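You operate a simulated robot arm through the tools that you are given. There is no shell and no other tool.

You run a simulated robot arm. Do the job below in one go: nothing can be reset, and whatever is moved stays where it is left.

## Task
Bring the red cube light to 50% on STORE in well C, switch off and dial back to FULL.
Fine: set the dial and dock the light before switching on; leave it in the well; leave the other lights alone.

The check looks at the end state, three seconds after you hand in, the way a careful person would. Anything else that was tipped, shoved, dropped, spilled or broken makes it a failure.

## Robot
A 7-joint arm with a two-finger gripper, fixed in place. Base frame: the origin is on the floor under the middle of its stand, x ahead of it, y to its left, z up. Units: mm, degrees, N and s.
With the tool pointing down near the work surface it reaches from about 300 to 740 mm from the base axis. Its first joint turns from -166.0 to 166.0 degrees. Payload 2.94 kg.
The tool frame sits at the grasp point between the pads (the TCP): z along the fingers, y along the line on which they close. The tips reach 30 mm beyond it. The gripper opens to 138 mm; its body begins 109 mm behind the TCP.
Orientation is that of the tool frame in the base frame, as [roll, pitch, yaw] about the fixed x, y, z axes, in that order (R = Rz(yaw) Ry(pitch) Rx(roll)). With the fingers straight down and closing along the base's y, the tool's x points along the base's -x, its y along +y and its z along -z.

## Interface
- The arm moves only by the tool nudge_tool. Its argument "deltas" is text: rows parted by semicolons, each of 7 numbers parted by spaces: the turn, a rotation vector about the tool's x, y, z in degrees, then the shift along the tool's x, y, z in mm, then the closure, from 0 (fully open) to 1 (shut). In form: rx ry rz x y z claw; .... A call has 1 to 20 rows; each row shifts and turns the commanded pose from where the row before left it, along the tool's axes as they then stand. Rows are played at 5 a second. More than 50 mm and 8.6 degrees between two rows, or a gripper value outside its range, and nothing of the call is played. A pose out of reach is approached as far as the arm can. The call stops where the force on the tool passes 40 N (or 10 N more than at its start, if that is more) or the arm is blocked; 0.2 s more then pass. The fingers move at their own pace (about 72 mm/s each) and stop on an object; they squeeze with about 37 N. The grip force told is the motor's: it shows also when the fingers shut on nothing. Time passes only in rows, and 0.2 s behind the last, so rows that do not move let the fingers close. The reply holds the time, the measured pose of the TCP, the force on the tool along the base axes, the opening and the grip force, in the units named above and with some noise, with the torque about the TCP (base axes, N m) and any sound that the robot's microphone picked up, and new pictures: "views" is both (left out), scene, wrist or none.
- Cameras (640 x 400 px; columns grow to the right, rows downward): "scene" is fixed at [398.9, -649.7, 1618.8]; the picture's right is [0.68, 0.73, 0.00], its down [0.70, -0.65, -0.30] and it looks along [-0.22, 0.21, -0.95] (base axes); focal length 369 px, centre (320, 200). "wrist" rides on the gripper at [71, 19, -146] in the tool frame; the picture's right is [-0.26, 0.96, 0.00], its down [-0.85, -0.23, -0.48] and it looks along [-0.46, -0.12, 0.88] (tool axes); focal length 280 px, centre (320, 200). There is no depth. A picture from a camera that has moved, and an enlarged one, comes with that camera's place and axes in the base frame and with its lens.
- slide_trunk(by): slides the trunk up (or, below 0, down) by that many mm; the arm rides with it, the base frame stays. It gives what a move gives, with no picture.
- zoom(camera, box): a new picture of the part [left, top, right, bottom] of that camera's present view, enlarged. It takes no simulated time.
- sign_off(): hands the job in; it is judged then, once.

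Nothing tells you positions but the pictures and the camera data. Unless the task says otherwise, let go and move clear before handing in.

The tools are called by a JSON object that holds its "fn" and its "kwargs". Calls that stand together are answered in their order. nudge_tool: Moves the arm, as the interface text tells. Its arguments: {"type":"object","properties":{"deltas":{"type":"string"},"views":{"type":"string","enum":["both","scene","wrist","none"]}},"required":["deltas"]} The other tools are called the same way: slide_trunk (by) moves the trunk up or down; zoom (camera, box) takes an enlarged picture of a part of a camera's view; sign_off () hands the job in.

At the start:

```text
clock: 0.0
position: [221.9, -418.4, 1171.1]
tcp_rot: [-180.0, 0.0, -179.9]
force: [-0.2, 0.9, 0.6]
torque: [-0.01, 0.0, -0.01]
gripper_width: 137.7
finger_force: 0.0
trunk travel left (down, up): [-425.0, 29.0]
```

scene: 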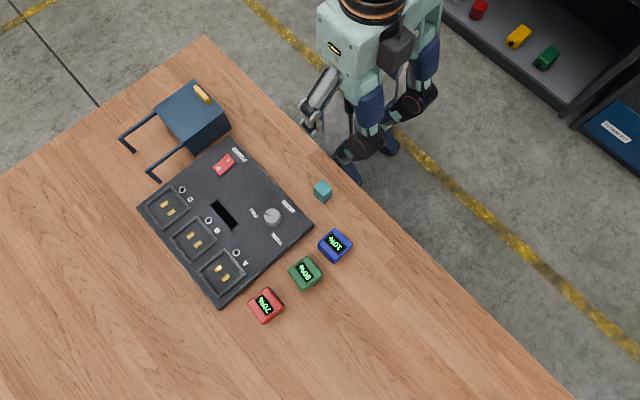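
wrist: 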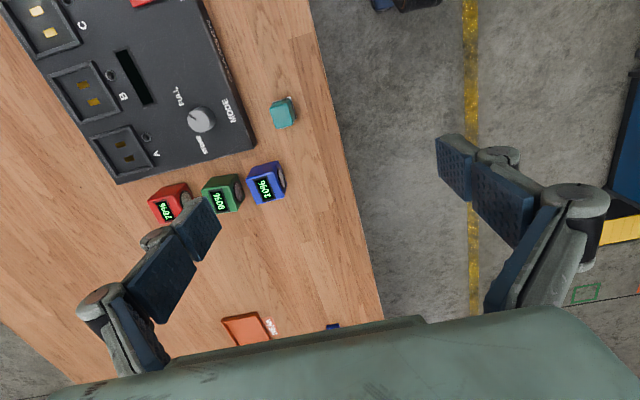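

I see a dark charging board with three wells (A, B, C), a dial, a red power rocker, and three cube lights (red 70%, green 80%, blue 20%). I'll look closer before moving.

{"fn": "zoom", "kwargs": {"camera": "scene", "box": [120, 120, 320, 310]}}

{"fn": "zoom", "kwargs": {"camera": "scene", "box": [200, 140, 300, 200]}}

{"fn": "zoom", "kwargs": {"camera": "scene", "box": [230, 180, 360, 330]}}

{"fn": "zoom", "kwargs": {"camera": "wrist", "box": [0, 0, 320, 220]}}

```text
2.11 times, centred on (220, 215) of scene
camera zoom: at [398.9, -649.7, 1618.8], right [0.68, 0.73, 0.0], down [0.7, -0.65, -0.3], along [-0.22, 0.21, -0.95], focal length 776 px, centre (530, 168)
```

zoom: 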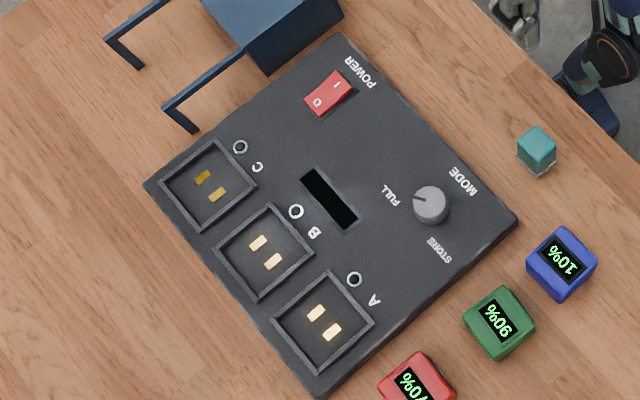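

```text
6.40 times, centred on (250, 170) of scene
camera zoom: at [398.9, -649.7, 1618.8], right [0.68, 0.73, 0.0], down [0.7, -0.65, -0.3], along [-0.22, 0.21, -0.95], focal length 2359 px, centre (768, 392)
```

zoom: 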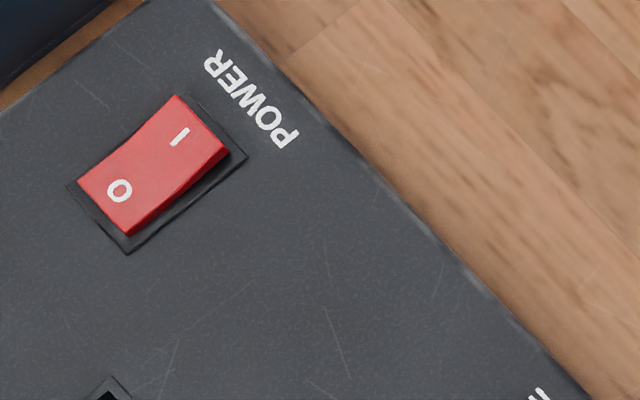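

```text
2.67 times, centred on (295, 255) of scene
camera zoom: at [398.9, -649.7, 1618.8], right [0.68, 0.73, 0.0], down [0.7, -0.65, -0.3], along [-0.22, 0.21, -0.95], focal length 983 px, centre (387, 53)
```

zoom: 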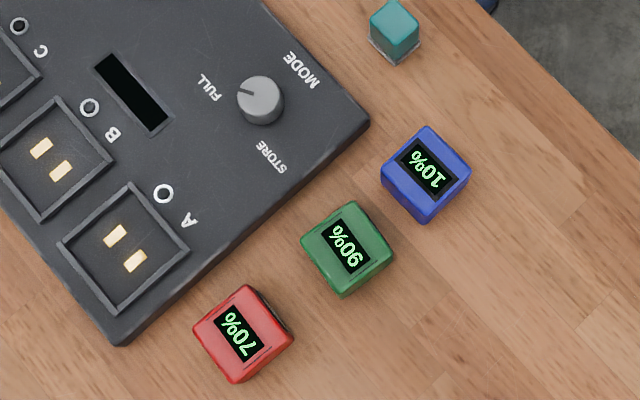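

```text
1.82 times, centred on (160, 110) of wrist
camera zoom: at [151.1, -399.3, 1317.4], right [0.26, 0.96, 0.0], down [0.85, -0.23, 0.48], along [0.46, -0.12, -0.88], focal length 510 px, centre (611, 364)
```

zoom: 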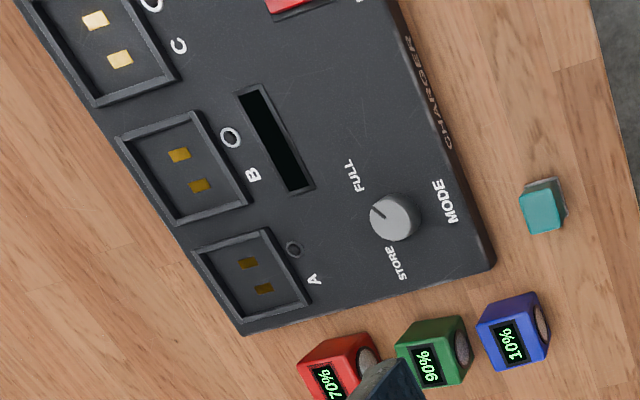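

The red light reads 70%, green 90%, blue 10%, and the dial points at FULL. There's a blue object standing near well C and the power rocker, so I'll check that and try moving the arm in for a closer look.

{"fn": "zoom", "kwargs": {"camera": "scene", "box": [100, 60, 260, 200]}}

{"fn": "nudge_tool", "kwargs": {"deltas": "0 0 0 5 -25 0 0; 0 0 0 5 -25 0 0; 0 0 0 5 -25 0 0; 0 0 0 5 -25 0 0", "views": "both"}}

```text
2.86 times, centred on (180, 130) of scene
camera zoom: at [398.9, -649.7, 1618.8], right [0.68, 0.73, 0.0], down [0.7, -0.65, -0.3], along [-0.22, 0.21, -0.95], focal length 1053 px, centre (720, 400)
```

zoom: 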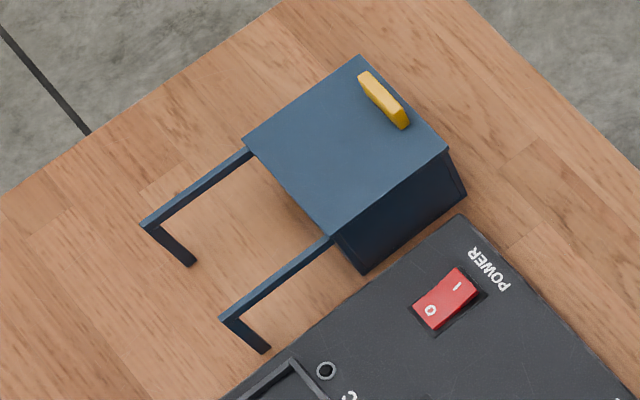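

```text
clock: 1.0
position: [202.3, -518.2, 1171.6]
tcp_rot: [179.9, 0.0, 180.0]
force: [-0.6, -0.4, 0.3]
torque: [0.02, 0.01, -0.01]
gripper_width: 137.9
finger_force: 0.1
trunk travel left (down, up): [-425.0, 29.0]
camera wrist: at [131.0, -500.4, 1317.0], right [0.26, 0.96, 0.0], down [0.85, -0.23, 0.48], along [0.46, -0.12, -0.88], focal length 280 px, centre (320, 200)
```

scene: 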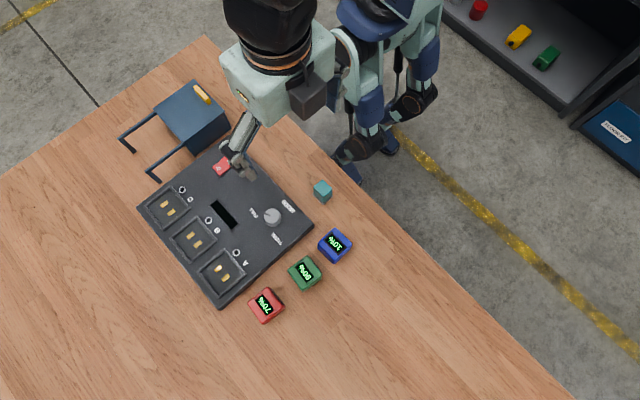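
wrist: 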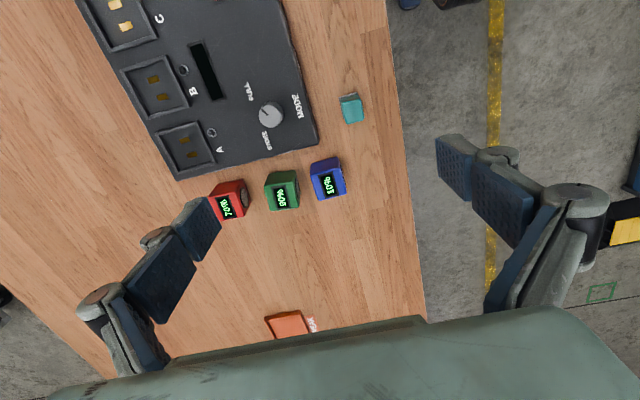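

The arm moves fine. Well C (~x 23, y −736) and the red light (~x 313, y −710) look near the arm's reach limit, so I'll lower the trunk to help reach and get a closer look.

{"fn": "slide_trunk", "kwargs": {"by": -150}}

{"fn": "nudge_tool", "kwargs": {"deltas": "0 0 0 0 0 0 0", "views": "both"}}

```text
clock: 2.8
position: [202.8, -519.4, 1021.4]
tcp_rot: [179.9, 0.0, 179.9]
force: [1.1, 0.6, 1.7]
torque: [-0.03, -0.03, 0.02]
gripper_width: 138.0
finger_force: 0.1
trunk travel left (down, up): [-275.0, 179.0]
```

```text
clock: 3.1
position: [202.6, -518.7, 1020.6]
tcp_rot: [180.0, -0.1, 180.0]
force: [-0.5, 1.1, -0.6]
torque: [-0.03, 0.01, -0.01]
gripper_width: 137.8
finger_force: 0.1
trunk travel left (down, up): [-275.0, 179.0]
camera wrist: at [130.9, -499.6, 1167.4], right [0.26, 0.96, 0.0], down [0.85, -0.23, 0.48], along [0.46, -0.12, -0.88], focal length 280 px, centre (320, 200)
```

scene: 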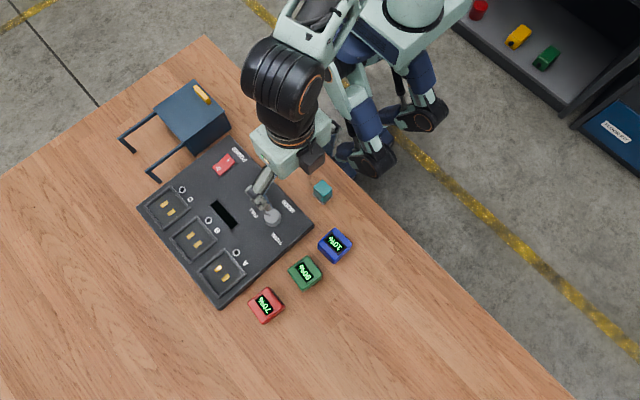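
wrist: 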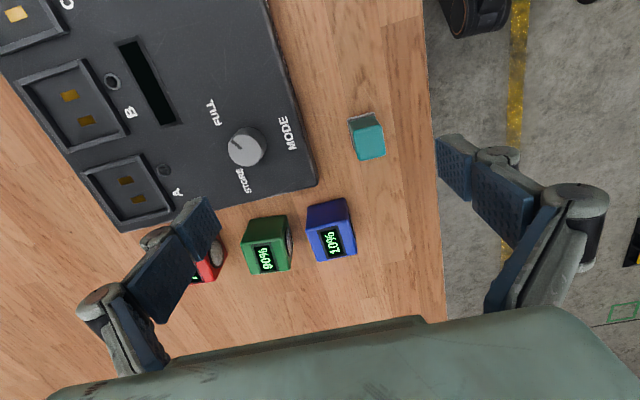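

The wrist view works well at this height. I'll turn the tool 90° so the camera stands on the robot side and looks outward over the wells.

{"fn": "nudge_tool", "kwargs": {"deltas": "0 0 8.18 0 0 0 0; 0 0 8.18 0 0 0 0; 0 0 8.18 0 0 0 0; 0 0 8.18 0 0 0 0; 0 0 8.18 0 0 0 0; 0 0 8.18 0 0 0 0; 0 0 8.18 0 0 0 0; 0 0 8.18 0 0 0 0; 0 0 8.18 0 0 0 0; 0 0 8.18 0 0 0 0; 0 0 8.2 0 0 0 0; 0 0 0 0 0 0 0", "views": "both"}}

```text
clock: 5.8
position: [202.5, -519.2, 1022.5]
tcp_rot: [-180.0, 0.0, 89.9]
force: [0.3, -0.6, -0.3]
torque: [-0.01, -0.03, -0.01]
gripper_width: 137.8
finger_force: 0.1
trunk travel left (down, up): [-275.0, 179.0]
camera wrist: at [221.5, -447.9, 1167.3], right [0.96, -0.26, 0.0], down [-0.23, -0.85, 0.48], along [-0.13, -0.46, -0.88], focal length 280 px, centre (320, 200)
```

scene: 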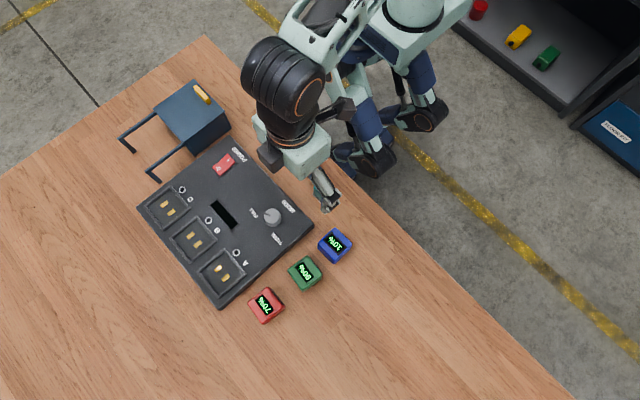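
wrist: 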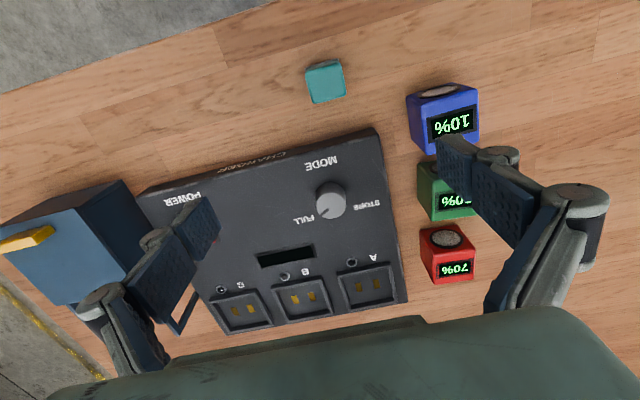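

The camera now looks out over the board; displays are on the cube tops and the round grey patches on their +y sides. I'll zoom in for measurements.

{"fn": "zoom", "kwargs": {"camera": "wrist", "box": [130, 120, 420, 340]}}

{"fn": "zoom", "kwargs": {"camera": "wrist", "box": [390, 70, 510, 300]}}

{"fn": "zoom", "kwargs": {"camera": "wrist", "box": [0, 170, 220, 340]}}

{"fn": "zoom", "kwargs": {"camera": "wrist", "box": [280, 150, 400, 240]}}

```text
1.82 times, centred on (275, 230) of wrist
camera zoom: at [221.5, -447.9, 1167.3], right [0.96, -0.26, 0.0], down [-0.23, -0.85, 0.48], along [-0.13, -0.46, -0.88], focal length 510 px, centre (402, 146)
```

zoom: 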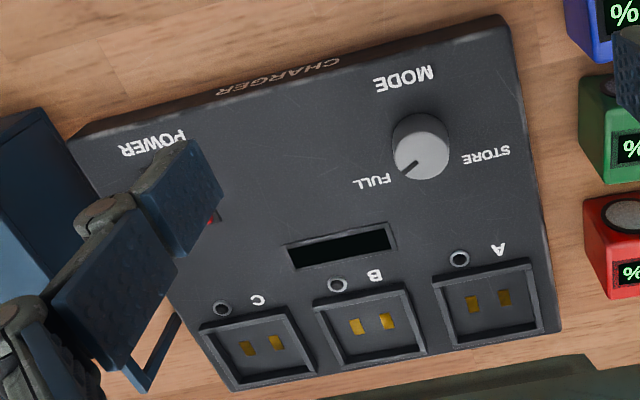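

```text
1.74 times, centred on (450, 185) of wrist
camera zoom: at [221.5, -447.9, 1167.3], right [0.96, -0.26, 0.0], down [-0.23, -0.85, 0.48], along [-0.13, -0.46, -0.88], focal length 488 px, centre (94, 226)
```

zoom: 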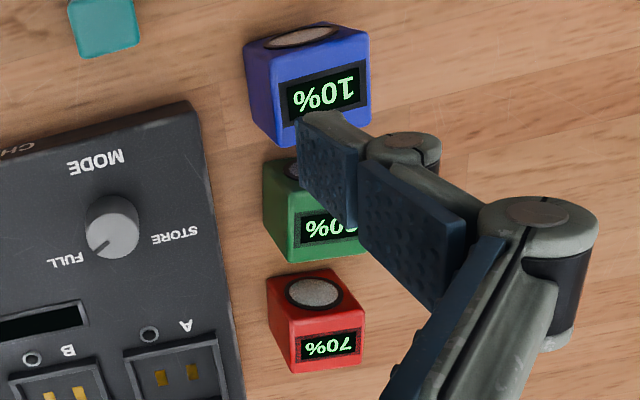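

```text
2.35 times, centred on (110, 255) of wrist
camera zoom: at [221.5, -447.9, 1167.3], right [0.96, -0.26, 0.0], down [-0.23, -0.85, 0.48], along [-0.13, -0.46, -0.88], focal length 660 px, centre (814, 71)
```

zoom: 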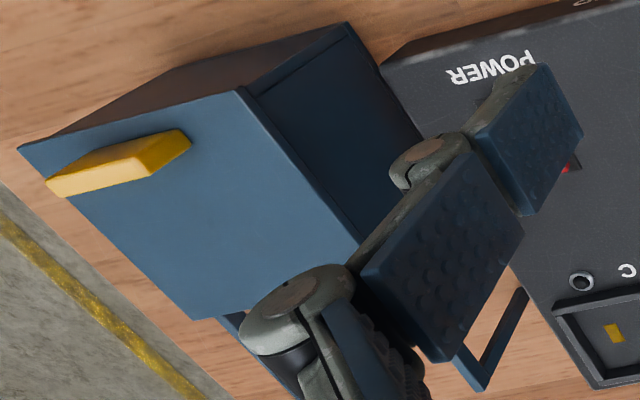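

```text
4.44 times, centred on (340, 195) of wrist
camera zoom: at [221.5, -447.9, 1167.3], right [0.96, -0.26, 0.0], down [-0.23, -0.85, 0.48], along [-0.13, -0.46, -0.88], focal length 1246 px, centre (231, 222)
```

zoom: 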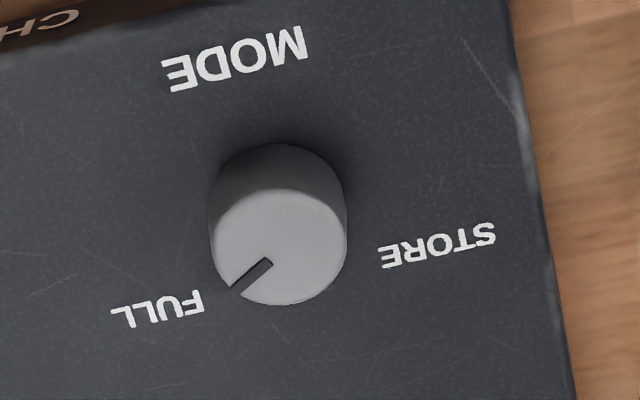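

Measurements so far: board top z≈892, table z≈868, dial ≈(195,−589, top 914), rocker ≈(34,−589), well C ≈(31,−734), red cube ≈(315,−708, top 915). I'll test the reach over the red cube at a safe height.

{"fn": "nudge_tool", "kwargs": {"deltas": "0 0 0 -31.5 18.8 0 0; 0 0 0 -31.5 18.8 0 0; 0 0 0 -31.5 18.8 0 0; 0 0 0 -31.5 18.8 0 0; 0 0 0 -31.5 18.8 0 0; 0 0 0 -31.5 18.8 0 0; 0 0 0 0 0 0 0", "views": "both"}}

```text
clock: 7.3
position: [289.0, -625.5, 1004.1]
tcp_rot: [-180.0, -0.1, 90.0]
force: [0.6, 0.9, 0.7]
torque: [0.03, -0.02, -0.01]
gripper_width: 138.2
finger_force: 0.0
out of reach, approached as far as the arm can: row 4, 5, 6
trunk travel left (down, up): [-275.0, 179.0]
camera wrist: at [309.1, -555.1, 1150.2], right [0.96, -0.26, 0.0], down [-0.23, -0.85, 0.48], along [-0.12, -0.46, -0.88], focal length 280 px, centre (320, 200)
```

scene: 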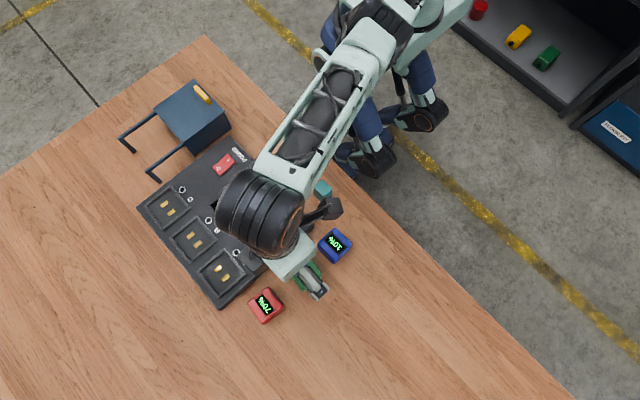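
wrist: 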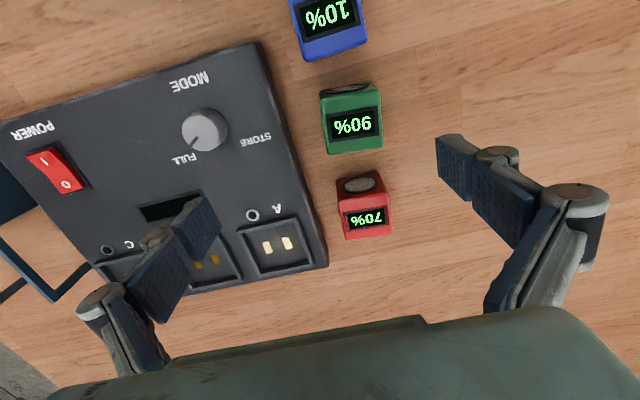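

At this trunk height the arm runs out of reach at about 689 mm. I'll pull in and up, then lower the trunk for more reach.

{"fn": "nudge_tool", "kwargs": {"deltas": "0 0 0 25 -8 -25 0; 0 0 0 25 -8 -25 0; 0 0 0 25 -8 -25 0; 0 0 0 25 -8 -25 0; 0 0 0 20 -8 -25 0; 0 0 0 0 0 0 0", "views": "none"}}

```text
clock: 8.8
position: [273.5, -564.3, 1126.4]
tcp_rot: [-180.0, 0.1, 90.0]
force: [0.1, 1.9, 0.2]
torque: [-0.09, 0.01, 0.02]
gripper_width: 138.2
finger_force: 0.0
out of reach, approached as far as the arm can: row 1, 2, 3, 4
trunk travel left (down, up): [-275.0, 179.0]
```

{"fn": "nudge_tool", "kwargs": {"deltas": "0 0 0 0 0 0 0; 0 0 0 0 0 0 0", "views": "none"}}

```text
clock: 9.3
position: [272.3, -566.4, 1125.9]
tcp_rot: [179.9, 0.0, 90.0]
force: [-0.7, -0.5, 0.6]
torque: [0.01, -0.02, -0.02]
gripper_width: 138.0
finger_force: 0.0
trunk travel left (down, up): [-275.0, 179.0]
```

{"fn": "slide_trunk", "kwargs": {"by": -130}}

{"fn": "nudge_tool", "kwargs": {"deltas": "0 0 0 -30 10 -4 0; 0 0 0 -30 10 -4 0; 0 0 0 -30 10 -4 0; 0 0 0 0 0 0 0", "views": "both"}}

```text
clock: 10.9
position: [272.5, -566.0, 997.0]
tcp_rot: [179.9, 0.0, 90.0]
force: [-0.2, -0.7, 0.5]
torque: [-0.01, 0.0, 0.01]
gripper_width: 138.0
finger_force: 0.0
trunk travel left (down, up): [-145.0, 309.0]
```

```text
clock: 11.9
position: [274.0, -580.1, 982.5]
tcp_rot: [-180.0, 0.0, 90.1]
force: [1.0, -0.4, 0.0]
torque: [0.03, -0.01, 0.01]
gripper_width: 137.7
finger_force: 0.0
out of reach, approached as far as the arm can: row 1, 2, 3
trunk travel left (down, up): [-145.0, 309.0]
camera wrist: at [293.1, -511.3, 1129.2], right [0.96, -0.26, 0.0], down [-0.23, -0.85, 0.48], along [-0.13, -0.46, -0.88], focal length 280 px, centre (320, 200)
```

scene: 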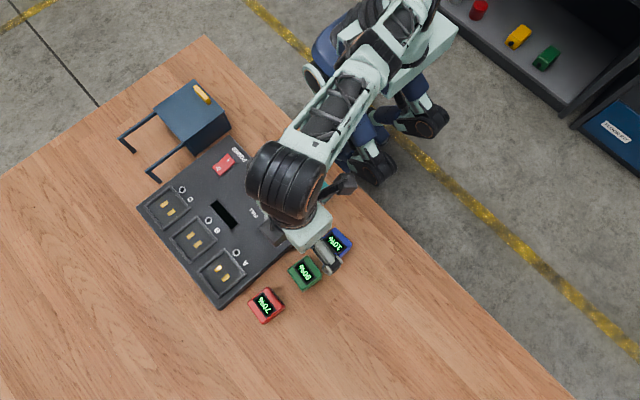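
wrist: 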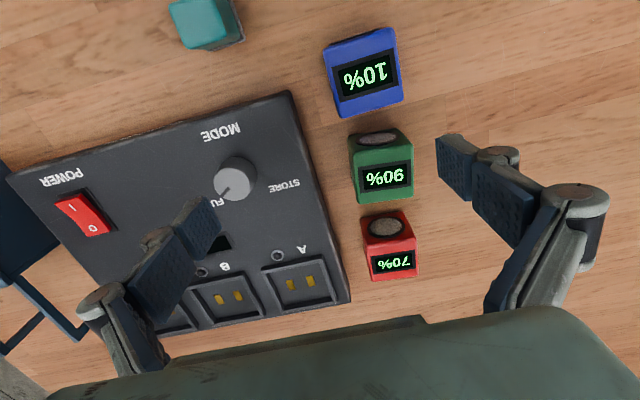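

Lowering the trunk reduced the reach, so the starting height was about best. I'll raise it back; the red cube will need a tilted tool, but the dial can be handled with the tool straight down.

{"fn": "slide_trunk", "kwargs": {"by": 280}}

{"fn": "nudge_tool", "kwargs": {"deltas": "0 0 0 0 0 0 0; 0 0 0 0 0 0 0", "views": "none"}}

```text
clock: 14.8
position: [273.9, -582.4, 1262.9]
tcp_rot: [-179.9, -0.1, 90.0]
force: [0.5, 0.1, -1.5]
torque: [0.01, -0.01, 0.02]
gripper_width: 138.1
finger_force: 0.1
trunk travel left (down, up): [-425.0, 29.0]
```

```text
clock: 15.4
position: [273.4, -582.4, 1262.8]
tcp_rot: [-180.0, 0.0, 90.0]
force: [0.1, 0.0, -0.7]
torque: [0.0, 0.0, 0.01]
gripper_width: 138.1
finger_force: 0.0
trunk travel left (down, up): [-425.0, 29.0]
```

{"fn": "nudge_tool", "kwargs": {"deltas": "0 0 0 -1.2 -13 40.5 0; 0 0 0 -1.2 -13 40.5 0; 0 0 0 -1.2 -13 40.5 0; 0 0 0 -1.2 -13 40.5 0; 0 0 0 -1.2 -13 40.5 0; 0 0 0 -1.2 -13 40.5 0; 0 0 0 0 0 0 0", "views": "both"}}

```text
clock: 17.0
position: [225.8, -674.5, 1049.4]
tcp_rot: [-180.0, -0.1, 90.1]
force: [-0.3, 1.4, 0.0]
torque: [0.0, 0.01, -0.02]
gripper_width: 138.0
finger_force: 0.0
out of reach, approached as far as the arm can: row 1, 2, 3, 4, 5, 6
trunk travel left (down, up): [-425.0, 29.0]
camera wrist: at [244.8, -602.5, 1194.9], right [0.97, -0.26, 0.0], down [-0.23, -0.85, 0.47], along [-0.13, -0.46, -0.88], focal length 280 px, centre (320, 200)
```

scene: 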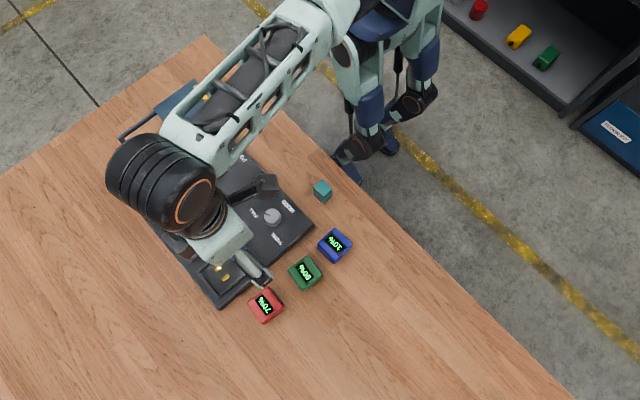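
wrist: 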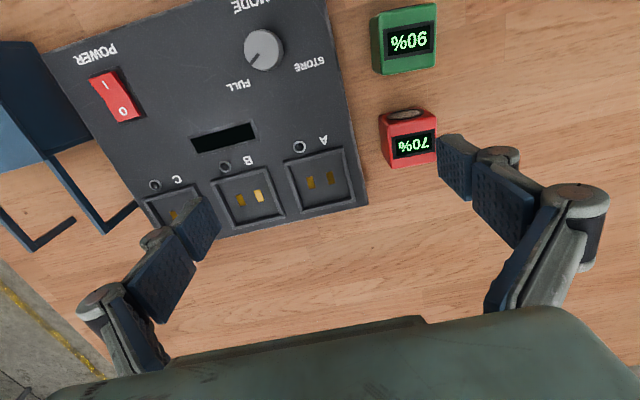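

The commanded pose had drifted beyond reach; I account for that and now bring the tool over the dial.

{"fn": "nudge_tool", "kwargs": {"deltas": "0 0 0 23.9 -7.9 6 0; 0 0 0 23.9 -7.9 6 0; 0 0 0 23.9 -7.9 6 0; 0 0 0 23.9 -7.9 6 0; 0 0 0 0 0 0 0.3; 0 0 0 0 0 0 0.5", "views": "both"}}

```text
clock: 18.4
position: [225.5, -673.8, 1047.8]
tcp_rot: [-180.0, -0.1, 90.0]
force: [0.6, 0.7, 0.5]
torque: [0.02, 0.03, 0.02]
gripper_width: 68.6
finger_force: 0.0
out of reach, approached as far as the arm can: row 1, 2, 3, 4
trunk travel left (down, up): [-425.0, 29.0]
camera wrist: at [244.2, -603.0, 1193.8], right [0.96, -0.26, 0.0], down [-0.23, -0.85, 0.47], along [-0.13, -0.46, -0.88], focal length 280 px, centre (320, 200)
```

scene: 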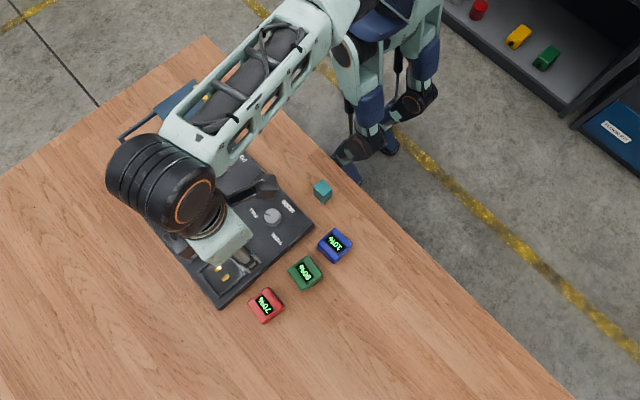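
wrist: 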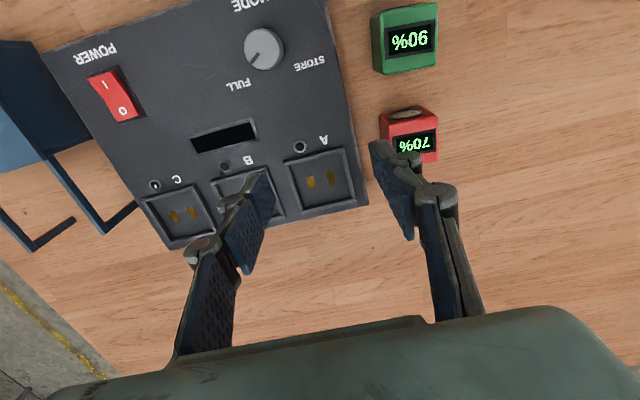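

{"fn": "nudge_tool", "kwargs": {"deltas": "0 0 0 20 0 0 0.5; 0 0 0 20 0 0 0.5; 0 0 0 0 0 0 0.5", "views": "none"}}

```text
clock: 19.2
position: [236.8, -669.0, 1053.8]
tcp_rot: [180.0, -0.1, 90.0]
force: [-0.4, -0.1, 0.7]
torque: [-0.01, 0.0, 0.02]
gripper_width: 69.0
finger_force: 0.0
out of reach, approached as far as the arm can: row 1, 2
trunk travel left (down, up): [-425.0, 29.0]
```

{"fn": "nudge_tool", "kwargs": {"deltas": "0 0 0 30 0 0 0.5; 0 0 0 30 0 0 0.5; 0 0 0 0 0 0 0.5", "views": "none"}}

{"fn": "nudge_tool", "kwargs": {"deltas": "0 0 0 0 0 0 0.5; 0 0 0 0 0 0 0.5; 0 0 0 0 0 0 0.5", "views": "none"}}

```text
clock: 20.0
position: [247.1, -662.6, 1061.1]
tcp_rot: [-180.0, -0.2, 90.0]
force: [-0.2, 0.1, -0.2]
torque: [-0.01, -0.02, -0.03]
gripper_width: 68.9
finger_force: 0.1
out of reach, approached as far as the arm can: row 1, 2
trunk travel left (down, up): [-425.0, 29.0]
```

```text
clock: 20.8
position: [247.8, -663.9, 1060.9]
tcp_rot: [-179.9, -0.2, 90.1]
force: [-0.2, 0.5, 1.0]
torque: [0.01, 0.01, 0.01]
gripper_width: 69.2
finger_force: 0.1
trunk travel left (down, up): [-425.0, 29.0]
```

The solver seems stuck with the elbow straight even though the commanded pose should now be inside reach. I'll stay at a safe height and give it small steps to come free.

{"fn": "nudge_tool", "kwargs": {"deltas": "0 0 0 0 -10 0 0.5; 0 0 0 0 -10 0 0.5; 0 0 0 0 -10 0 0.5; 0 0 0 0 -10 0 0.5; 0 0 0 0 -10 0 0.5; 0 0 0 0 0 10 0.5; 0 0 0 0 0 -10 0.5; 0 0 0 0 0 0 0.5", "views": "none"}}

```text
clock: 22.6
position: [201.2, -679.1, 1064.2]
tcp_rot: [180.0, 0.0, 90.0]
force: [0.4, 0.6, -0.1]
torque: [-0.03, 0.02, 0.03]
gripper_width: 68.8
finger_force: 0.0
out of reach, approached as far as the arm can: row 2, 4, 6
trunk travel left (down, up): [-425.0, 29.0]
```

{"fn": "nudge_tool", "kwargs": {"deltas": "0 0 0 4 0 0 0.5; 0 0 0 0 0 0 0.5; 0 0 0 0 0 0 0.5; 0 0 0 0 0 0 0.5; 0 0 0 0 0 0 0.5; 0 0 0 0 0 0 0.5; 0 0 0 0 0 0 0.5; 0 0 0 0 0 0 0.5; 0 0 0 2 0 0 0.5; 0 0 0 0 0 0 0.5; 0 0 0 2 0 0 0.5; 0 0 0 0 0 0 0.5; 0 0 0 2 0 0 0.5; 0 0 0 0 0 0 0.5; 0 0 0 2 0 0 0.5; 0 0 0 0 0 0 0.5", "views": "scene"}}

```text
clock: 26.0
position: [204.4, -676.6, 1064.1]
tcp_rot: [-179.9, -0.1, 89.9]
force: [0.1, 0.3, -0.2]
torque: [-0.03, 0.02, 0.0]
gripper_width: 69.0
finger_force: 0.1
out of reach, approached as far as the arm can: row 9, 13
trunk travel left (down, up): [-425.0, 29.0]
```

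scene: 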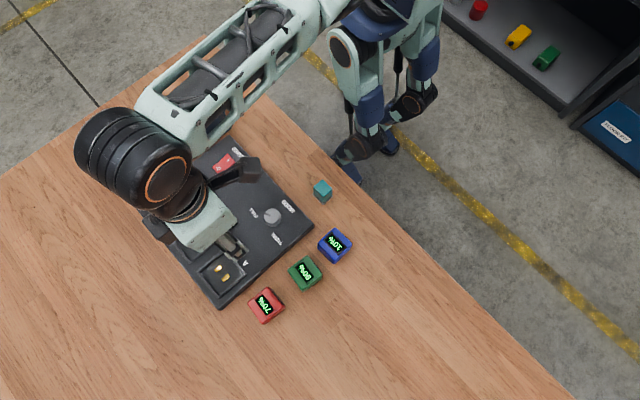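

{"fn": "nudge_tool", "kwargs": {"deltas": "0 0 -8 0 0 0 0.5; 0 0 -8 0 0 0 0.5; 0 0 -8 0 0 0 0.5; 0 0 -8 0 0 0 0.5; 0 0 0 0 0 0 0.5", "views": "none"}}

{"fn": "nudge_tool", "kwargs": {"deltas": "0 0 0 10 0 0 0.5; 0 0 0 10 0 0 0.5; 0 0 0 10 0 0 0.5; 0 0 0 0 0 0 0.5", "views": "scene"}}

```text
clock: 27.2
position: [203.2, -676.7, 1065.2]
tcp_rot: [-180.0, -0.1, 122.1]
force: [1.0, 0.0, 0.0]
torque: [0.0, 0.04, 0.04]
gripper_width: 69.1
finger_force: 0.0
trunk travel left (down, up): [-425.0, 29.0]
```

```text
clock: 28.2
position: [196.4, -677.6, 1068.4]
tcp_rot: [179.9, -0.3, 122.1]
force: [0.2, 0.0, -1.0]
torque: [0.01, 0.02, 0.03]
gripper_width: 68.9
finger_force: 0.1
out of reach, approached as far as the arm can: row 1, 2, 3
trunk travel left (down, up): [-425.0, 29.0]
```

scene: 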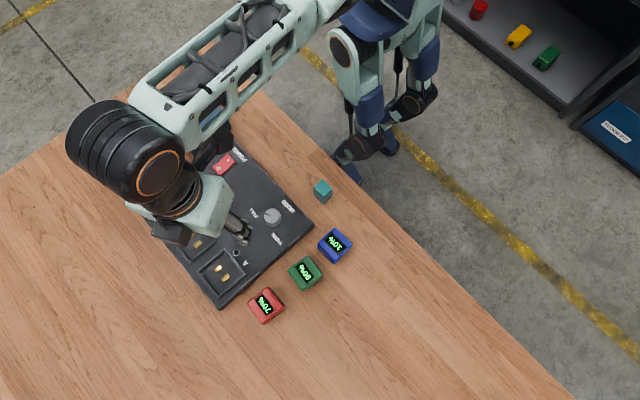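

The arm looks like it is on the wrong side of its elbow-straight pose (the up-and-in motions drove it there). I'll stretch it outward and then bring it down so the elbow bends the right way, still well above everything.

{"fn": "nudge_tool", "kwargs": {"deltas": "0 0 0 -14.4 -4.1 0 0.5; 0 0 0 -14.4 -4.1 0 0.5; 0 0 0 -14.4 -4.1 0 0.5; 0 0 0 -9.6 -2.7 0 0.5; 0 0 0 0 0 0 0.5", "views": "none"}}

{"fn": "nudge_tool", "kwargs": {"deltas": "0 0 0 0 0 20 0.5; 0 0 0 0 0 20 0.5; 0 0 0 0 0 20 0.5; 0 0 0 0 0 10 0.5; 0 0 0 0 0 0 0.5", "views": "none"}}

```text
clock: 29.4
position: [203.0, -679.1, 1065.5]
tcp_rot: [180.0, 0.0, 122.0]
force: [0.4, 0.7, -0.3]
torque: [0.0, 0.01, 0.01]
gripper_width: 69.1
finger_force: 0.1
out of reach, approached as far as the arm can: row 1, 2, 3, 4
trunk travel left (down, up): [-425.0, 29.0]
```

```text
clock: 30.6
position: [204.0, -685.4, 996.9]
tcp_rot: [179.9, -0.2, 122.1]
force: [0.5, -0.3, 0.3]
torque: [-0.03, -0.02, -0.03]
gripper_width: 69.1
finger_force: 0.1
out of reach, approached as far as the arm can: row 2, 4
trunk travel left (down, up): [-425.0, 29.0]
```

{"fn": "nudge_tool", "kwargs": {"deltas": "0 0 0 4.8 1.4 0 0.5; 0 0 0 4.8 1.4 0 0.5; 0 0 0 4.8 1.4 0 0.5; 0 0 0 4.8 1.4 0 0.5; 0 0 0 0 0 0 0.5", "views": "scene"}}

```text
clock: 31.8
position: [204.4, -685.7, 995.6]
tcp_rot: [179.9, -0.1, 122.0]
force: [-0.3, -0.5, 0.5]
torque: [-0.04, 0.0, 0.03]
gripper_width: 69.1
finger_force: 0.0
out of reach, approached as far as the arm can: row 1, 2, 3, 4
trunk travel left (down, up): [-425.0, 29.0]
```

scene: 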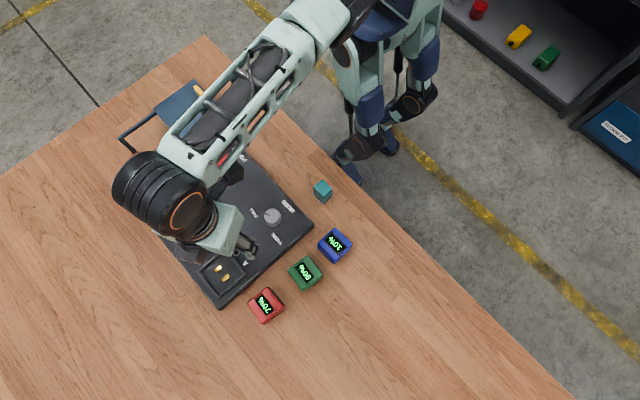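

{"fn": "nudge_tool", "kwargs": {"deltas": "0 -5 0 0 0 0 0.5; 0 -5 0 0 0 0 0.5; 0 -5 0 0 0 0 0.5; 0 0 0 0 0 0 0.5", "views": "none"}}

```text
clock: 32.8
position: [218.5, -751.7, 1001.8]
tcp_rot: [179.9, 14.9, 122.0]
force: [-0.4, -0.3, -0.8]
torque: [0.02, 0.0, -0.02]
gripper_width: 68.9
finger_force: 0.2
out of reach, approached as far as the arm can: row 1, 2, 3
trunk travel left (down, up): [-425.0, 29.0]
```

The tilt works (the wrist stays put and the TCP swings outward), so tilting will give the needed reach. I still need to free the elbow; I'll try larger inward steps.

{"fn": "nudge_tool", "kwargs": {"deltas": "0 0 0 46.4 0 -12.4 0.5; 0 0 0 46.4 0 -12.4 0.5; 0 0 0 0 0 0 0.5", "views": "none"}}

```text
clock: 33.6
position: [194.8, -756.0, 1009.3]
tcp_rot: [179.9, 14.9, 122.0]
force: [0.8, -0.2, -0.1]
torque: [0.0, -0.02, -0.02]
gripper_width: 68.8
finger_force: 0.1
out of reach, approached as far as the arm can: row 1, 2
trunk travel left (down, up): [-425.0, 29.0]
```

{"fn": "nudge_tool", "kwargs": {"deltas": "0 0 0 -17 -3 -26.5 0.5; 0 0 0 -17 -3 -26.5 0.5; 0 0 0 -17 -3 -26.5 0.5; 0 0 0 -17 -3 -26.5 0.5; 0 0 0 -17 -3 -26.5 0.5; 0 0 0 -17 -3 -26.5 0.5; 0 0 0 -27 -9 7.4 0.5; 0 0 0 -27 -9 7.4 0.5", "views": "none"}}

{"fn": "nudge_tool", "kwargs": {"deltas": "0 0 0 -1.4 -3 31.5 0.5; 0 0 0 -1.4 -3 31.5 0.5; 0 0 0 -1.4 -3 31.5 0.5; 0 0 0 -1.4 -3 31.5 0.5; 0 0 0 -1.4 -3 31.5 0.5", "views": "none"}}

{"fn": "nudge_tool", "kwargs": {"deltas": "0 0 0 21 6 4.8 0.5; 0 0 0 21 6 4.8 0.5; 0 0 0 0 0 0 0.5", "views": "scene"}}

```text
clock: 35.4
position: [193.2, -731.0, 1147.7]
tcp_rot: [-180.0, 15.0, 122.1]
force: [1.2, -0.5, 1.2]
torque: [-0.03, 0.01, 0.01]
gripper_width: 69.1
finger_force: 0.0
out of reach, approached as far as the arm can: row 1, 2, 3, 4, 5, 6, 7, 8
trunk travel left (down, up): [-425.0, 29.0]
```

```text
clock: 36.6
position: [203.2, -756.3, 994.2]
tcp_rot: [-179.9, 15.1, 122.0]
force: [-0.1, 0.9, 0.8]
torque: [-0.06, 0.02, 0.02]
gripper_width: 69.1
finger_force: 0.0
out of reach, approached as far as the arm can: row 2, 3, 4, 5
trunk travel left (down, up): [-425.0, 29.0]
```

```text
clock: 37.4
position: [192.5, -717.5, 974.3]
tcp_rot: [180.0, 14.9, 122.0]
force: [-0.7, -0.2, 0.6]
torque: [0.0, 0.0, 0.02]
gripper_width: 69.0
finger_force: 0.0
trunk travel left (down, up): [-425.0, 29.0]
```

scene: 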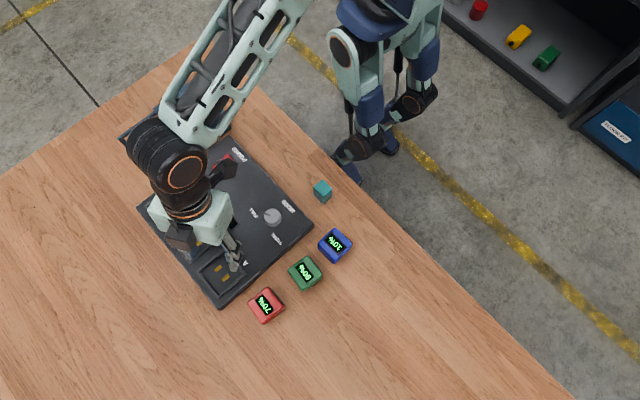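

The elbow is free again. Rule from now on: near full stretch only move down/inward. Now I move in over the dial, straighten the tool and turn to yaw ≈60° so the 120° turn ends at ≈180°.

{"fn": "nudge_tool", "kwargs": {"deltas": "0 0 0 24.2 17.6 -13.2 0.5; 0 0 0 24.2 17.6 -13.2 0.5; 0 0 0 24.2 17.6 -13.2 0.5; 0 0 0 24.2 17.6 -13.2 0.5; 0 5 0 0 0 0 0.5; 0 5 0 0 0 0 0.5; 0 5 0 0 0 0 0.5; 0 0 0 0 0 0 0.5", "views": "none"}}

{"fn": "nudge_tool", "kwargs": {"deltas": "0 0 7.75 0 0 0 0.5; 0 0 7.75 0 0 0 0.5; 0 0 7.75 0 0 0 0.5; 0 0 7.75 0 0 0 0.5; 0 0 7.75 0 0 0 0.5; 0 0 7.75 0 0 0 0.5; 0 0 7.75 0 0 0 0.5; 0 0 7.75 0 0 0 0.5; 0 0 0 0 0 0 0.5", "views": "both"}}

```text
clock: 39.2
position: [196.6, -589.2, 999.6]
tcp_rot: [180.0, -0.2, 122.1]
force: [0.4, 0.1, 0.0]
torque: [-0.02, -0.01, -0.01]
gripper_width: 69.1
finger_force: 0.1
trunk travel left (down, up): [-425.0, 29.0]
```

```text
clock: 41.2
position: [194.6, -588.1, 1000.1]
tcp_rot: [-179.8, 0.1, 59.9]
force: [0.1, -1.5, -0.7]
torque: [-0.01, 0.03, -0.01]
gripper_width: 69.0
finger_force: 0.1
trunk travel left (down, up): [-425.0, 29.0]
camera wrist: at [246.9, -537.2, 1146.3], right [0.7, -0.71, 0.0], down [-0.63, -0.62, 0.48], along [-0.34, -0.33, -0.88], focal length 280 px, centre (320, 200)
```

scene: 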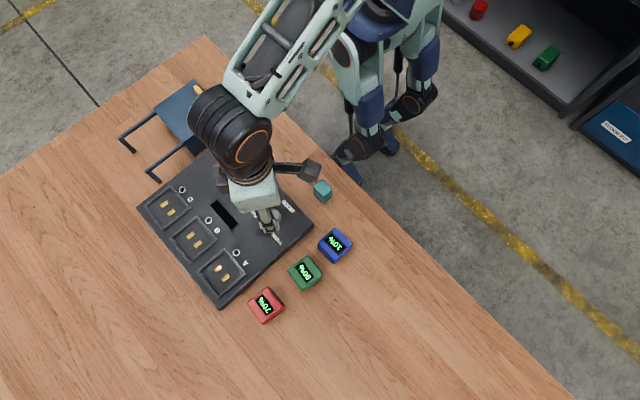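
wrist: 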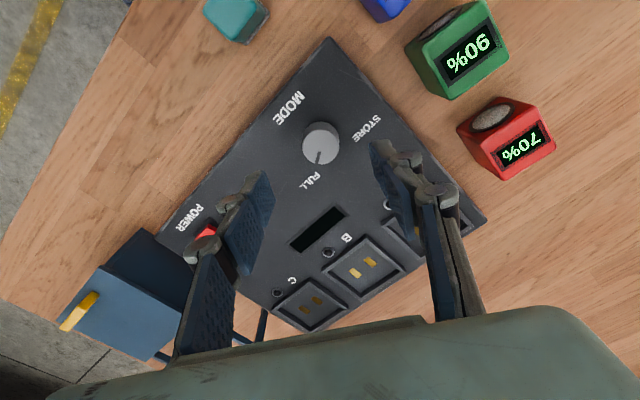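

{"fn": "zoom", "kwargs": {"camera": "wrist", "box": [265, 90, 385, 200]}}

{"fn": "zoom", "kwargs": {"camera": "wrist", "box": [440, 80, 580, 200]}}

```text
3.64 times, centred on (325, 145) of wrist
camera zoom: at [246.9, -537.2, 1146.3], right [0.7, -0.71, 0.0], down [-0.63, -0.62, 0.48], along [-0.34, -0.33, -0.88], focal length 1020 px, centre (302, 400)
```

zoom: 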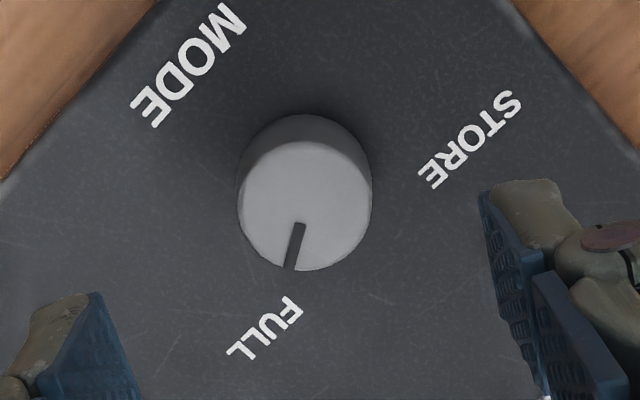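

```text
3.33 times, centred on (510, 140) of wrist
camera zoom: at [246.9, -537.2, 1146.3], right [0.7, -0.71, 0.0], down [-0.63, -0.62, 0.48], along [-0.34, -0.33, -0.88], focal length 935 px, centre (-313, 400)
```

zoom: 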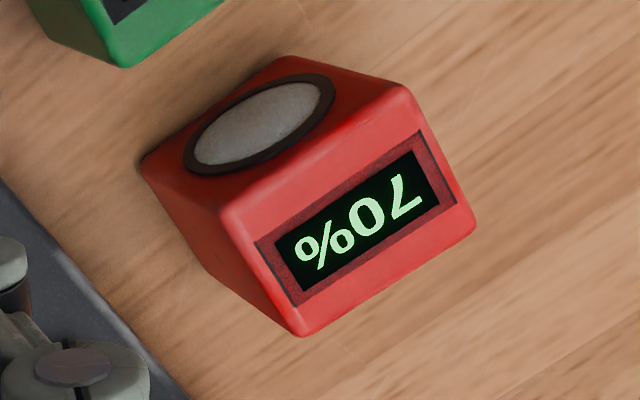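

Dial confirmed at (195.3, −589.7). I'll lower around it with the fingers part open, then check before closing.

{"fn": "nudge_tool", "kwargs": {"deltas": "0 0 0 -0.9 0.3 18 0.5; 0 0 0 0 0 18 0.5; 0 0 0 0 0 18 0.5; 0 0 0 0 0 17 0.5; 0 0 0 0 0 0 0.5", "views": "wrist"}}

```text
clock: 42.4
position: [195.5, -591.3, 928.3]
tcp_rot: [179.9, 0.0, 60.0]
force: [-0.4, 0.6, 0.5]
torque: [0.03, 0.02, -0.01]
gripper_width: 68.9
finger_force: 0.1
trunk travel left (down, up): [-425.0, 29.0]
camera wrist: at [246.3, -538.6, 1074.8], right [0.7, -0.71, 0.0], down [-0.62, -0.62, 0.48], along [-0.34, -0.34, -0.88], focal length 280 px, centre (320, 200)
```

wrist: 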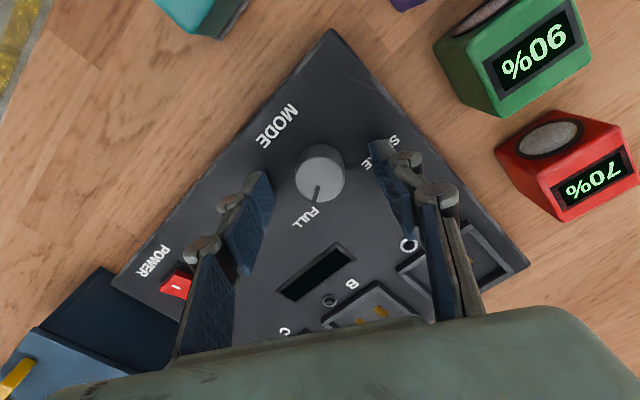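

{"fn": "nudge_tool", "kwargs": {"deltas": "0 0 0 0 0 0 0.7; 0 0 0 0 0 0 0.9; 0 0 0 0 0 0 1; 0 0 0 0 0 0 1; 0 0 0 0 0 0 1", "views": "wrist"}}

```text
clock: 43.6
position: [194.9, -589.7, 929.7]
tcp_rot: [-180.0, 0.0, 60.1]
force: [-0.8, -0.1, -0.6]
torque: [-0.01, 0.08, 0.09]
gripper_width: 32.2
finger_force: 44.9
trunk travel left (down, up): [-425.0, 29.0]
camera wrist: at [246.3, -538.5, 1074.8], right [0.7, -0.71, 0.0], down [-0.62, -0.62, 0.48], along [-0.34, -0.34, -0.88], focal length 280 px, centre (320, 200)
```

wrist: 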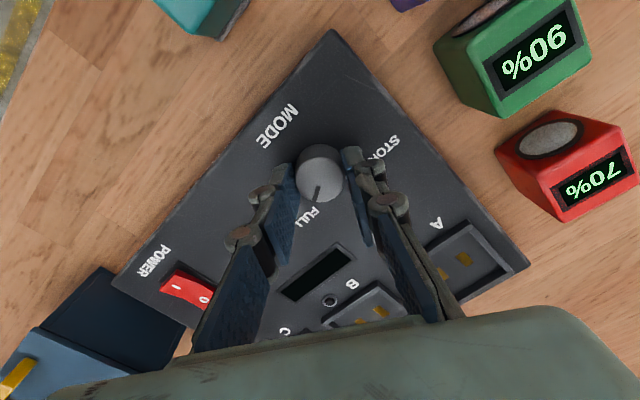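

The dial is gripped (32 mm). I'll turn it counter-clockwise (yaw increasing) toward STORE, half way first, then check.

{"fn": "nudge_tool", "kwargs": {"deltas": "0 0 -7.5 0 0 0 1; 0 0 -7.5 0 0 0 1; 0 0 -7.5 0 0 0 1; 0 0 -7.5 0 0 0 1; 0 0 -7.5 0 0 0 1; 0 0 -7.5 0 0 0 1; 0 0 -7.5 0 0 0 1; 0 0 -7.5 0 0 0 1; 0 0 0 0 0 0 1", "views": "wrist"}}

```text
clock: 45.6
position: [195.6, -589.8, 929.0]
tcp_rot: [-180.0, 0.0, 120.0]
force: [-2.9, -1.0, -7.0]
torque: [-0.23, -0.06, 0.01]
gripper_width: 32.2
finger_force: 45.0
trunk travel left (down, up): [-425.0, 29.0]
camera wrist: at [175.5, -519.4, 1075.0], right [0.97, 0.26, 0.0], down [0.23, -0.85, 0.48], along [0.12, -0.46, -0.88], focal length 280 px, centre (320, 200)
```

wrist: 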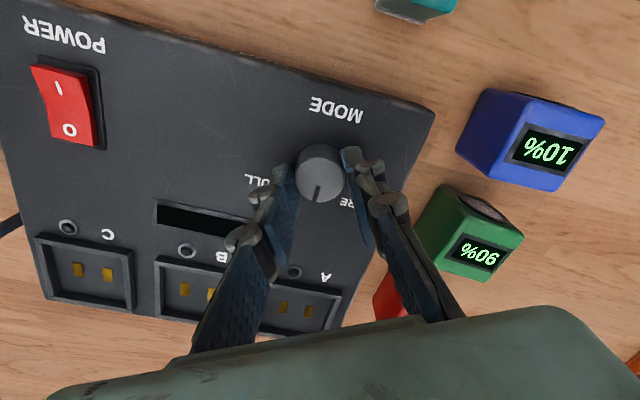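

{"fn": "nudge_tool", "kwargs": {"deltas": "0 0 -7.5 0 0 0 1; 0 0 -7.5 0 0 0 1; 0 0 -7.5 0 0 0 1; 0 0 -7.5 0 0 0 1; 0 0 -7.5 0 0 0 1; 0 0 -7.5 0 0 0 1; 0 0 -7.5 0 0 0 1; 0 0 -7.5 0 0 0 1; 0 0 0 0 0 0 1", "views": "wrist"}}

```text
clock: 47.6
position: [195.4, -590.5, 928.2]
tcp_rot: [180.0, 0.0, -179.8]
force: [-3.3, 2.5, -5.1]
torque: [0.0, 0.6, -0.01]
gripper_width: 32.3
finger_force: 45.1
trunk travel left (down, up): [-425.0, 29.0]
camera wrist: at [123.6, -571.0, 1074.9], right [0.26, 0.97, 0.0], down [0.85, -0.23, 0.48], along [0.46, -0.12, -0.88], focal length 280 px, centre (320, 200)
```

wrist: 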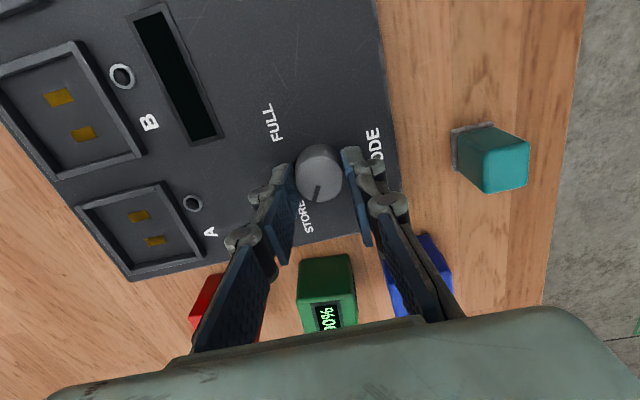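

{"fn": "zoom", "kwargs": {"camera": "wrist", "box": [240, 90, 400, 250]}}

{"fn": "nudge_tool", "kwargs": {"deltas": "0 0 0 0 0 0 0.5; 0 0 0 0 0 0 0.5; 0 0 0 0 0 0 0.5; 0 0 0 0 0 -20 0.5; 0 0 0 0 0 -20 0.5; 0 0 0 0 0 -20 0.5; 0 0 0 0 0 -20 0.5; 0 0 0 0 0 0 0.5", "views": "both"}}

```text
2.50 times, centred on (320, 170) of wrist
camera zoom: at [123.6, -571.0, 1074.9], right [0.26, 0.97, 0.0], down [0.85, -0.23, 0.48], along [0.46, -0.12, -0.88], focal length 701 px, centre (320, 275)
```

zoom: 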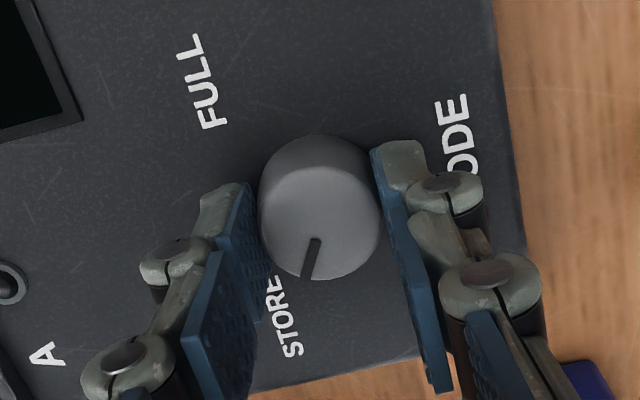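

```text
clock: 49.4
position: [195.1, -590.3, 1010.0]
tcp_rot: [-180.0, 0.0, -180.0]
force: [-0.1, 0.0, 0.7]
torque: [-0.03, 0.01, 0.01]
gripper_width: 68.9
finger_force: 0.0
trunk travel left (down, up): [-425.0, 29.0]
camera wrist: at [124.0, -571.0, 1155.7], right [0.26, 0.96, 0.0], down [0.85, -0.23, 0.48], along [0.46, -0.12, -0.88], focal length 280 px, centre (320, 200)
```

scene: 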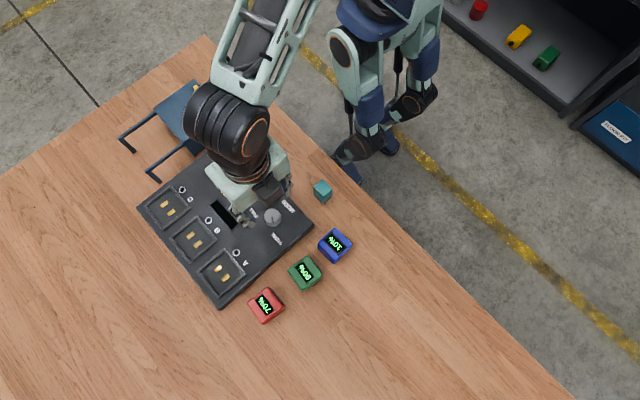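
wrist: 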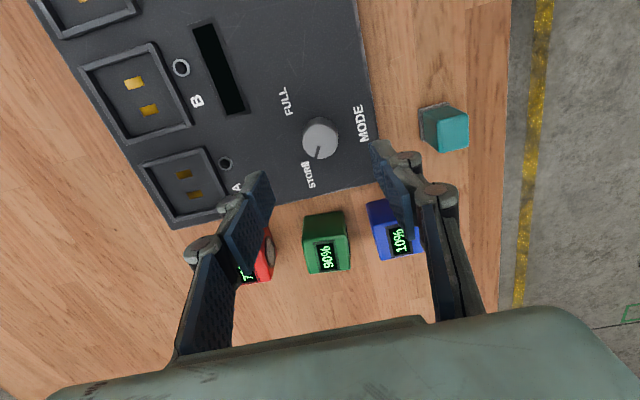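

{"fn": "zoom", "kwargs": {"camera": "wrist", "box": [260, 80, 390, 200]}}

{"fn": "zoom", "kwargs": {"camera": "scene", "box": [220, 180, 320, 250]}}

```text
3.33 times, centred on (325, 140) of wrist
camera zoom: at [124.0, -571.0, 1155.7], right [0.26, 0.96, 0.0], down [0.85, -0.23, 0.48], along [0.46, -0.12, -0.88], focal length 935 px, centre (303, 400)
```

zoom: 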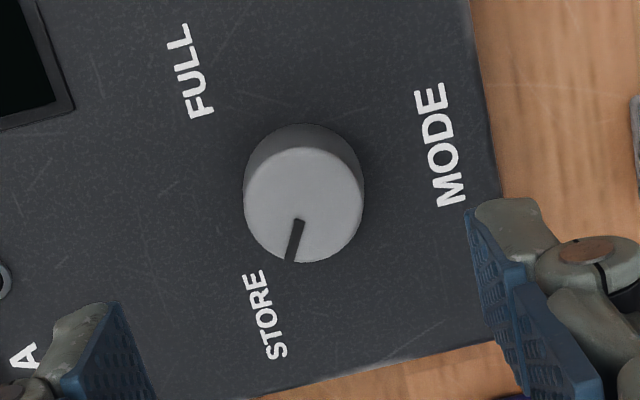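

```text
5.71 times, centred on (270, 215) of scene
camera zoom: at [398.9, -649.7, 1618.8], right [0.68, 0.73, 0.0], down [0.7, -0.65, -0.3], along [-0.22, 0.21, -0.95], focal length 2106 px, centre (606, 114)
```

zoom: 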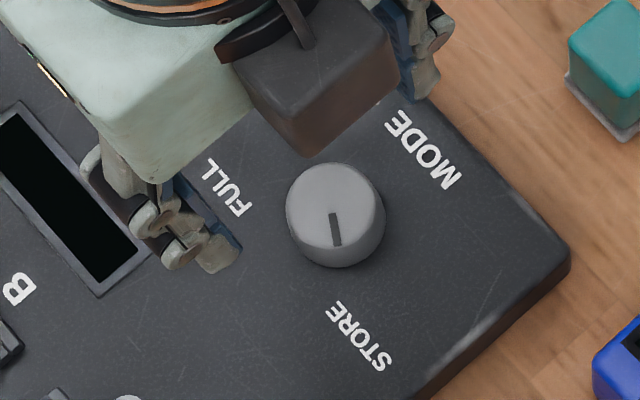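

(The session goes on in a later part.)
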